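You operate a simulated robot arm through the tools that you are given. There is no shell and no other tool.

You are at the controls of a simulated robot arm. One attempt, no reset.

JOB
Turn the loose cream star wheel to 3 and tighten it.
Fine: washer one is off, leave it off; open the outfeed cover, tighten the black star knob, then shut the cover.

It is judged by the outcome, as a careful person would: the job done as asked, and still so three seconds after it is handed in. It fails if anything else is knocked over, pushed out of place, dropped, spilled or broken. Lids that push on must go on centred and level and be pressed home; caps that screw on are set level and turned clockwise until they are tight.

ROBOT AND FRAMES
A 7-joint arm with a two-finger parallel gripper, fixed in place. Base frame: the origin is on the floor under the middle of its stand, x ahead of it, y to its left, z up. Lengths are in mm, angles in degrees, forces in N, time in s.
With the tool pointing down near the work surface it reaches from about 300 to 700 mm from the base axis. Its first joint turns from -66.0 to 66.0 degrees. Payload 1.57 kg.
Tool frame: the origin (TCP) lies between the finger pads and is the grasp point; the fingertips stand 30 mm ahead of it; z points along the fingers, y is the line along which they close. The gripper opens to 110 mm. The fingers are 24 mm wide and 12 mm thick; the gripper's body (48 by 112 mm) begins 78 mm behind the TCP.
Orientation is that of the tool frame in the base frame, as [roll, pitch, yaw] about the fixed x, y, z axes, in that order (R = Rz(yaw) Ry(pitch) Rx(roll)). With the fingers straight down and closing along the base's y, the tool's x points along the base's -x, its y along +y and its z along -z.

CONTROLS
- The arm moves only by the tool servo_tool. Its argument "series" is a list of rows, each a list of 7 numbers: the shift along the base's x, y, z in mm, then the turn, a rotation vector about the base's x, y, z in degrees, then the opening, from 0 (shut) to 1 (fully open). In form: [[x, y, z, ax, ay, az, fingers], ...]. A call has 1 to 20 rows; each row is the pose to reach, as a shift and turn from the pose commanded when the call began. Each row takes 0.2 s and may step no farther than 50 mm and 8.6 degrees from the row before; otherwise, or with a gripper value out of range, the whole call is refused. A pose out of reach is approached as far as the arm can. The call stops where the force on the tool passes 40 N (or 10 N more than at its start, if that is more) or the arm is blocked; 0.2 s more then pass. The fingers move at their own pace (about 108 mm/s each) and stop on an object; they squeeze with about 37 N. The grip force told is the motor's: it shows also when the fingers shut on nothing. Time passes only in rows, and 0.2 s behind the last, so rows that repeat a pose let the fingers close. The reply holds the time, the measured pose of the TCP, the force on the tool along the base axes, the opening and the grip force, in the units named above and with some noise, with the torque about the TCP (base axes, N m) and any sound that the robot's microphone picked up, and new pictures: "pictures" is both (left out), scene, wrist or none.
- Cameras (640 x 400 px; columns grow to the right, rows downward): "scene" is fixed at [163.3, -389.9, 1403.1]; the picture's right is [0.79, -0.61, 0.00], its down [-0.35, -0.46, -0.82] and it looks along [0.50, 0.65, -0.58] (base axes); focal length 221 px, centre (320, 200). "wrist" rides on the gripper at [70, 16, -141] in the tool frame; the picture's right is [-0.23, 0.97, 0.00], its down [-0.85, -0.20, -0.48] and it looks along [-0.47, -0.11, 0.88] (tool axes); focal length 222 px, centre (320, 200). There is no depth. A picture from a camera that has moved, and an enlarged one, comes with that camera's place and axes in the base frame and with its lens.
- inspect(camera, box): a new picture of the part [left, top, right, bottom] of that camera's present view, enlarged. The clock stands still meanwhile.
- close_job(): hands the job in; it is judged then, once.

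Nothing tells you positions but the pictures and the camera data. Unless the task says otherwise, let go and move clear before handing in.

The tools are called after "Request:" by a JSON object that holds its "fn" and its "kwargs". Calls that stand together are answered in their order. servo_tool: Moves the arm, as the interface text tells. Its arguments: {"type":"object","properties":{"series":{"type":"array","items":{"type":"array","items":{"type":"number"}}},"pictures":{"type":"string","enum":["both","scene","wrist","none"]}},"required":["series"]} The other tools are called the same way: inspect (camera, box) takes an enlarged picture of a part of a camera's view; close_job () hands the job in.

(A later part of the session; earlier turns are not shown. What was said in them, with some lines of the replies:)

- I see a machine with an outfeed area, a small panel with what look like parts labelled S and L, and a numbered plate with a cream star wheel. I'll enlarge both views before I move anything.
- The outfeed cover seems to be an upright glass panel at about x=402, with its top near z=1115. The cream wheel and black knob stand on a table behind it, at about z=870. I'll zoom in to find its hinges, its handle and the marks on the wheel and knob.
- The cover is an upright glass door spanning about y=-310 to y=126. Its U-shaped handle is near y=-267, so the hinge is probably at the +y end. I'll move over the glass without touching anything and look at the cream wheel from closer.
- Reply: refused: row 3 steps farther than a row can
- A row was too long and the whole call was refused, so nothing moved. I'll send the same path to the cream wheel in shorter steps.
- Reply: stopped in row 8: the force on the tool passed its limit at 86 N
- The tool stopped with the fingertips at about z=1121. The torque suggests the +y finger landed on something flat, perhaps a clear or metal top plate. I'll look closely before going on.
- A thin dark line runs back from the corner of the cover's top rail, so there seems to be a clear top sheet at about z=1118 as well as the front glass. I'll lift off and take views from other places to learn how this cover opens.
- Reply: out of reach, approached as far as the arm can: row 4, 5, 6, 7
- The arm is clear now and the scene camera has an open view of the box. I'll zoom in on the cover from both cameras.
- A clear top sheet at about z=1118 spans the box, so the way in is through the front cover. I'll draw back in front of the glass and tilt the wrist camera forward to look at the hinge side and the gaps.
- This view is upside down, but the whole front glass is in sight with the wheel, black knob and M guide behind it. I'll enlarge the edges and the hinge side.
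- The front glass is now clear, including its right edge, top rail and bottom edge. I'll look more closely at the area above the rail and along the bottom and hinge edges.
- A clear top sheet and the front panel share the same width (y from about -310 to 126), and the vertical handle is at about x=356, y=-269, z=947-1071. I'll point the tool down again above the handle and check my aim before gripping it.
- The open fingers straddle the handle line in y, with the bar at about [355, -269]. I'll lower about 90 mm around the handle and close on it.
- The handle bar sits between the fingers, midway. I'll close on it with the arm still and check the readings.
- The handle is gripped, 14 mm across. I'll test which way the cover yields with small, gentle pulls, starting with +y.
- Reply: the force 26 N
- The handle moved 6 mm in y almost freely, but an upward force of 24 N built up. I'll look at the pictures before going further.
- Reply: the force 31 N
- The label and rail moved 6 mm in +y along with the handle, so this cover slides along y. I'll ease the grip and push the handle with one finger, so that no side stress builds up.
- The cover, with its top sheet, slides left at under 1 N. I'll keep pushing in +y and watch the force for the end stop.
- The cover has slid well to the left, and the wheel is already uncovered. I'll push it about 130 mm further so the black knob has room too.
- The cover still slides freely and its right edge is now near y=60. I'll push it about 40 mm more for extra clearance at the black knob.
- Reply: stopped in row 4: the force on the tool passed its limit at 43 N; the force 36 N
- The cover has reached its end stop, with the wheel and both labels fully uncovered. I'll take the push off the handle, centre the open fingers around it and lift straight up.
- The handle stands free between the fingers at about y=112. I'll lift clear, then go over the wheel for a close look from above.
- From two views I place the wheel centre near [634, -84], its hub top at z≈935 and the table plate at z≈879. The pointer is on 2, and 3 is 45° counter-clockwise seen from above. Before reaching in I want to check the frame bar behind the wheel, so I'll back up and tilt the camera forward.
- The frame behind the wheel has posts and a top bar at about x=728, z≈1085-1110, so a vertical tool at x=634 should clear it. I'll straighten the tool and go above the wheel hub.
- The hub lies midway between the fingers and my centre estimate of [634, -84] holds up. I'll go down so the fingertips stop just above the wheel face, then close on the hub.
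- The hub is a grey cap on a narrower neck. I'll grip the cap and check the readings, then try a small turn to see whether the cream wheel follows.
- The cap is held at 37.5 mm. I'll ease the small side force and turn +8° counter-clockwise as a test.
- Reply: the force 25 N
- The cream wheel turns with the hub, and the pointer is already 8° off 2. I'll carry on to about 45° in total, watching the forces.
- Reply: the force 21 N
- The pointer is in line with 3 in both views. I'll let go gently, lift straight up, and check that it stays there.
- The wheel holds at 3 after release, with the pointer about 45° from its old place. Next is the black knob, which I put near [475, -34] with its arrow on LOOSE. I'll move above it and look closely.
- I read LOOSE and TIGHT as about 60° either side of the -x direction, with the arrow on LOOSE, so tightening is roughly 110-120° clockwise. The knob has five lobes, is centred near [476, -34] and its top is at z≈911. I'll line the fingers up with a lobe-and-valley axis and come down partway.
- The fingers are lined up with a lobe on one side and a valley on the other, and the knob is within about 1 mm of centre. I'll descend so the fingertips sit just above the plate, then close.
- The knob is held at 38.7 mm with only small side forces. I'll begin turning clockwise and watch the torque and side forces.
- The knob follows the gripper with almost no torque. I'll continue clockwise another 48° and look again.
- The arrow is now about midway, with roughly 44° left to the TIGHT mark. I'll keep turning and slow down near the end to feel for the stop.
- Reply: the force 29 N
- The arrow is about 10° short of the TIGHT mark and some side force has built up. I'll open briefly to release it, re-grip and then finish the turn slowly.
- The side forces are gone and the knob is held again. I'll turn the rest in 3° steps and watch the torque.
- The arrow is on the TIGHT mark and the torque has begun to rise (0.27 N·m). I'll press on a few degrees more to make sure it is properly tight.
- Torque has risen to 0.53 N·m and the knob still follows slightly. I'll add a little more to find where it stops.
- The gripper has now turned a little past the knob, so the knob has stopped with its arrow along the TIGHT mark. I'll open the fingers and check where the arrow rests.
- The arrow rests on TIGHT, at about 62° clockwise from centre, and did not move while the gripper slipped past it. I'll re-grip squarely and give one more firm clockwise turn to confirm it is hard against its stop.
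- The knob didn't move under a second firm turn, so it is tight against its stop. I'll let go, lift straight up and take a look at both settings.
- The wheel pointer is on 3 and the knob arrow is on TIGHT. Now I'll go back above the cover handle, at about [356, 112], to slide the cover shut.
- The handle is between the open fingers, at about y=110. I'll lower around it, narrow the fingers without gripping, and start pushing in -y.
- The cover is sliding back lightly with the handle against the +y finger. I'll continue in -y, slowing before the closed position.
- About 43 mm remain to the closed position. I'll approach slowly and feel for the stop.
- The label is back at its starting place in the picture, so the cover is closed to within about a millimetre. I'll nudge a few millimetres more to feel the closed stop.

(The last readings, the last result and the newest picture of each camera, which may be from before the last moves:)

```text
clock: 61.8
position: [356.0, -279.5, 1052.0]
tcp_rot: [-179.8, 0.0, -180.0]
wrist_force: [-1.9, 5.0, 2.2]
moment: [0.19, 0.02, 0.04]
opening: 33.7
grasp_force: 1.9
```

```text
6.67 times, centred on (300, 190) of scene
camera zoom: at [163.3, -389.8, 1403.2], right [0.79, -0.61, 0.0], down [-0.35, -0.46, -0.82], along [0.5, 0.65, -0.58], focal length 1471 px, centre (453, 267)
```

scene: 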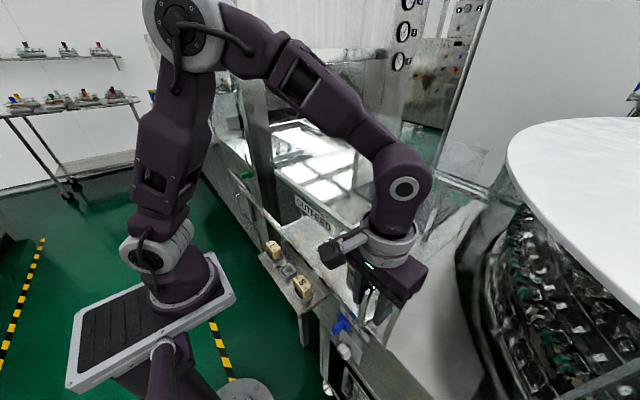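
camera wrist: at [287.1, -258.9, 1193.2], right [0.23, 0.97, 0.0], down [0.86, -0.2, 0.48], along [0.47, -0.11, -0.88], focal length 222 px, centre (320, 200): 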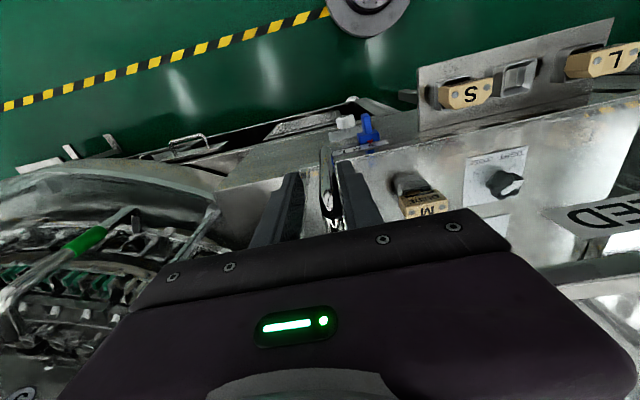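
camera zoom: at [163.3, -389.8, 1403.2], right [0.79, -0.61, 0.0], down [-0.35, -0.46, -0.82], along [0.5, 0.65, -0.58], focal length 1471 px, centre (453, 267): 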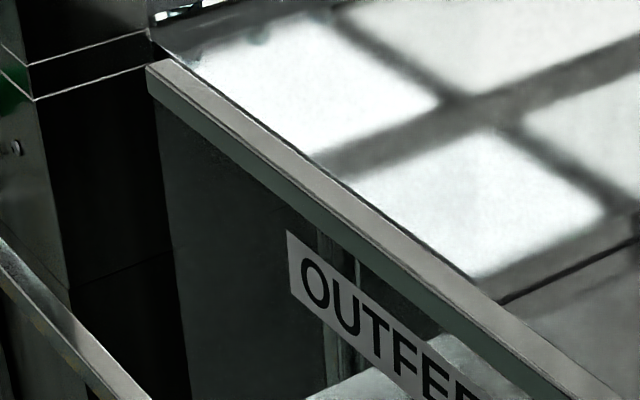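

The cover is against its closed stop: it resisted with 5 N and did not move. I'll centre the fingers around the handle, open, and lift straight up and clear.

Request:
{"fn": "servo_tool", "kwargs": {"series": [[0, 3, 0, 0, 0, 0, 0.4], [0, 7, 0, 0, 0, 0, 0.6], [0, 11, 0, 0, 0, 0, 0.6], [0, 11, 0, 0, 0, 0, 0.6], [0, 11, 40, 0, 0, 0, 0.6], [0, 11, 85, 0, 0, 0, 0.6], [0, 11, 130, 0, 0, 0, 0.6], [-15, 11, 170, 0, 0, 0, 0.6], [-30, 20, 200, 0, 0, 0, 0.6], [-30, 20, 200, 0, 0, 0, 0.6]]}}

Request:
{"fn": "inspect", "kwargs": {"camera": "scene", "box": [240, 180, 440, 320]}}

Request:
{"fn": "inspect", "kwargs": {"camera": "scene", "box": [290, 200, 430, 290]}}

Request:
{"fn": "inspect", "kwargs": {"camera": "wrist", "box": [240, 60, 480, 220]}}

```text
clock: 64.0
position: [326.0, -259.9, 1251.6]
tcp_rot: [-179.9, -0.1, 180.0]
wrist_force: [-0.3, 0.2, -0.8]
moment: [0.0, -0.01, 0.02]
opening: 66.1
grasp_force: 0.1
camera wrist: at [256.5, -242.7, 1392.6], right [0.23, 0.97, 0.0], down [0.86, -0.2, 0.48], along [0.47, -0.11, -0.88], focal length 222 px, centre (320, 200)
```

scene: 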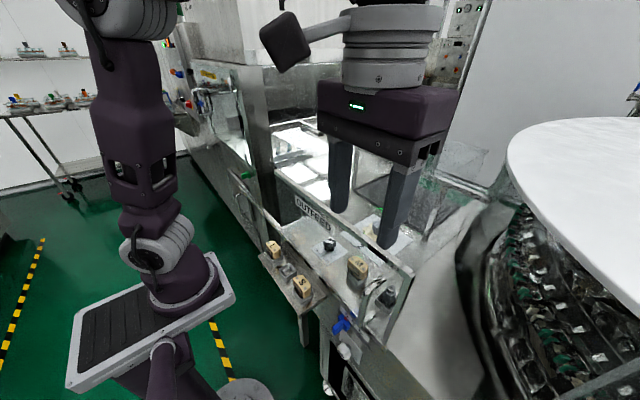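
wrist: 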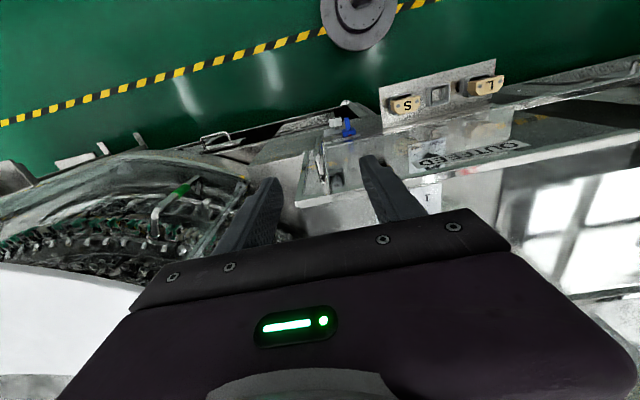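

```text
2.86 times, centred on (340, 250) of scene
camera zoom: at [163.3, -389.9, 1403.1], right [0.79, -0.61, 0.0], down [-0.35, -0.46, -0.82], along [0.5, 0.65, -0.58], focal length 630 px, centre (263, 57)
```

zoom: 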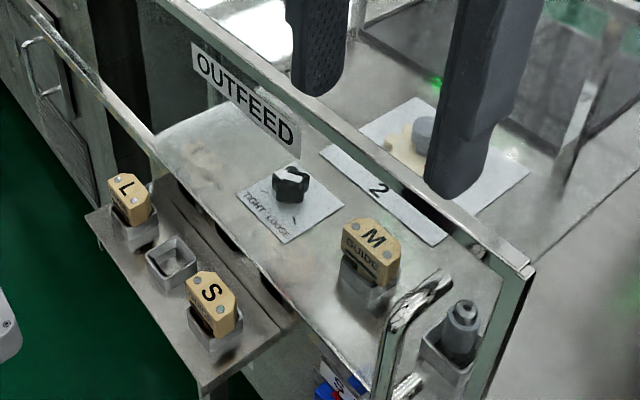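

```text
4.44 times, centred on (360, 245) of scene
camera zoom: at [163.3, -389.9, 1403.1], right [0.79, -0.61, 0.0], down [-0.35, -0.46, -0.82], along [0.5, 0.65, -0.58], focal length 981 px, centre (142, 0)
```

zoom: 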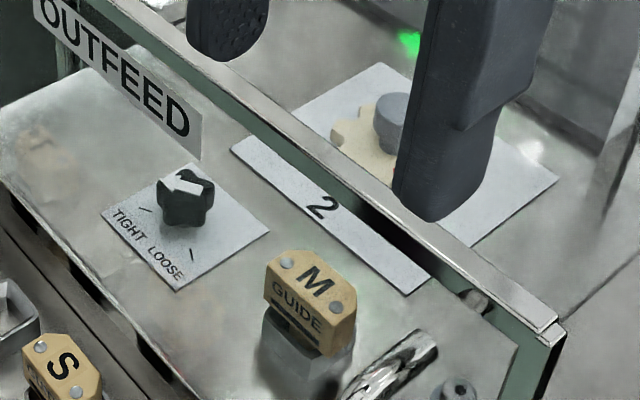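

```text
2.50 times, centred on (360, 140) of wrist
camera zoom: at [256.5, -242.7, 1392.6], right [0.23, 0.97, 0.0], down [0.86, -0.2, 0.48], along [0.47, -0.11, -0.88], focal length 555 px, centre (220, 350)
```

zoom: 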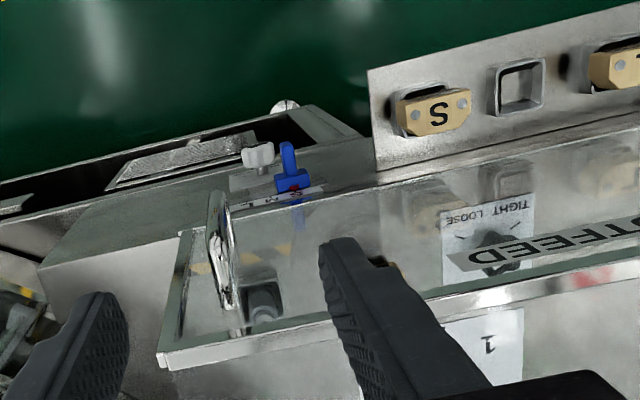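

The cover is back exactly where it began, and the guides, plunger and blue lever are unmoved. I'll move the gripper aside for one last look at the wheel pointer.

Request:
{"fn": "servo_tool", "kwargs": {"series": [[0, 45, 0, 0, 0, 0, 0.6], [0, 90, 0, 0, 0, 0, 0.6], [0, 135, 0, 0, 0, 0, 0.6], [0, 180, 0, 0, 0, 0, 0.6], [0, 225, 0, 0, 0, 0, 0.6], [0, 225, 0, 0, 0, 0, 0.6]]}}

Request:
{"fn": "inspect", "kwargs": {"camera": "scene", "box": [340, 200, 420, 260]}}

Request:
{"fn": "inspect", "kwargs": {"camera": "scene", "box": [240, 180, 440, 320]}}

```text
clock: 65.4
position: [326.9, -35.3, 1252.6]
tcp_rot: [-179.9, -0.1, -180.0]
wrist_force: [-0.3, 0.1, 0.0]
moment: [0.03, 0.0, 0.0]
opening: 66.0
grasp_force: 0.1
camera wrist: at [258.9, -17.6, 1393.1], right [0.23, 0.97, 0.0], down [0.86, -0.2, 0.48], along [0.47, -0.11, -0.88], focal length 222 px, centre (320, 200)
```

scene: 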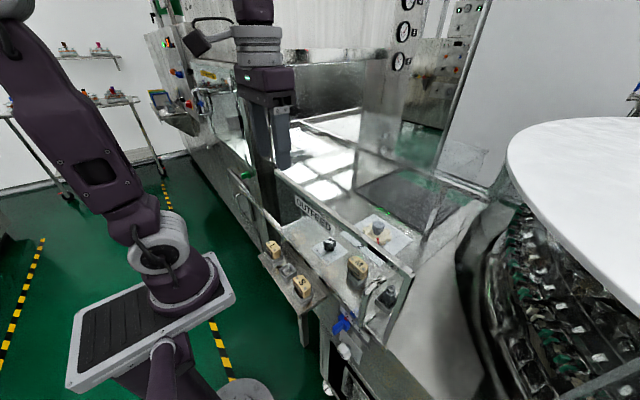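
wrist: 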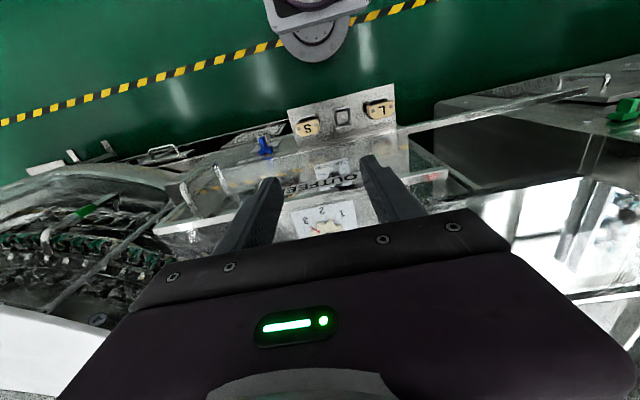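

```text
6.67 times, centred on (380, 230) of scene
camera zoom: at [163.3, -389.9, 1403.1], right [0.79, -0.61, 0.0], down [-0.35, -0.46, -0.82], along [0.5, 0.65, -0.58], focal length 1471 px, centre (-80, 0)
```

zoom: 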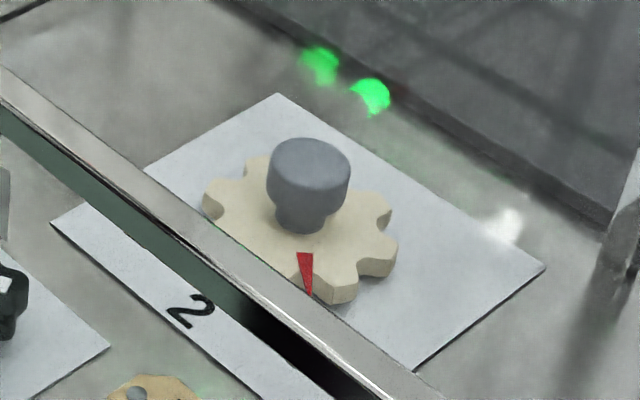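

```text
2.86 times, centred on (340, 250) of scene
camera zoom: at [163.3, -389.9, 1403.1], right [0.79, -0.61, 0.0], down [-0.35, -0.46, -0.82], along [0.5, 0.65, -0.58], focal length 630 px, centre (263, 57)
```

zoom: 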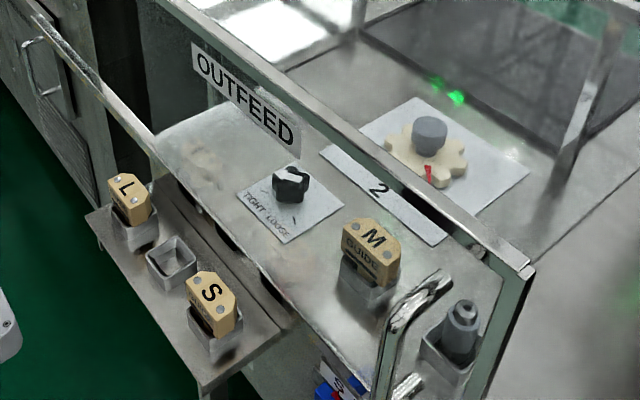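

The pointer is on 3, the black knob's arrow is on TIGHT, the cover is shut, and nothing else has moved. The gripper is open and clear, so I'm handing the job in.

Request:
{"fn": "close_job", "kwargs": {}}

```text
The job is handed in.
```

The job is done and handed in: the cream star wheel is on 3, the black star knob is tight, and the outfeed cover is shut.

- **Cover:** It turned out to slide left rather than swing. I opened it first because its clear top sheet also covers the wheel. Afterwards I slid it back to its closed stop.
- **Cream wheel:** I turned it 45° from 2 to 3, and the pointer stayed there after I let go. I took the black knob to be what locks it, and I did not test the wheel for play afterwards.
- **Black knob:** I turned it clockwise from LOOSE until its arrow was on TIGHT and it stopped. A second firm turn did not move it.
- **Everything else:** I left washer one off and did not touch it. The guides, the plunger and the blue lever look unmoved in the last pictures.

While first moving in, before I knew about the clear top sheet, one finger pressed on it with a peak of about 86 N. I saw no damage, and the cover slid freely afterwards.
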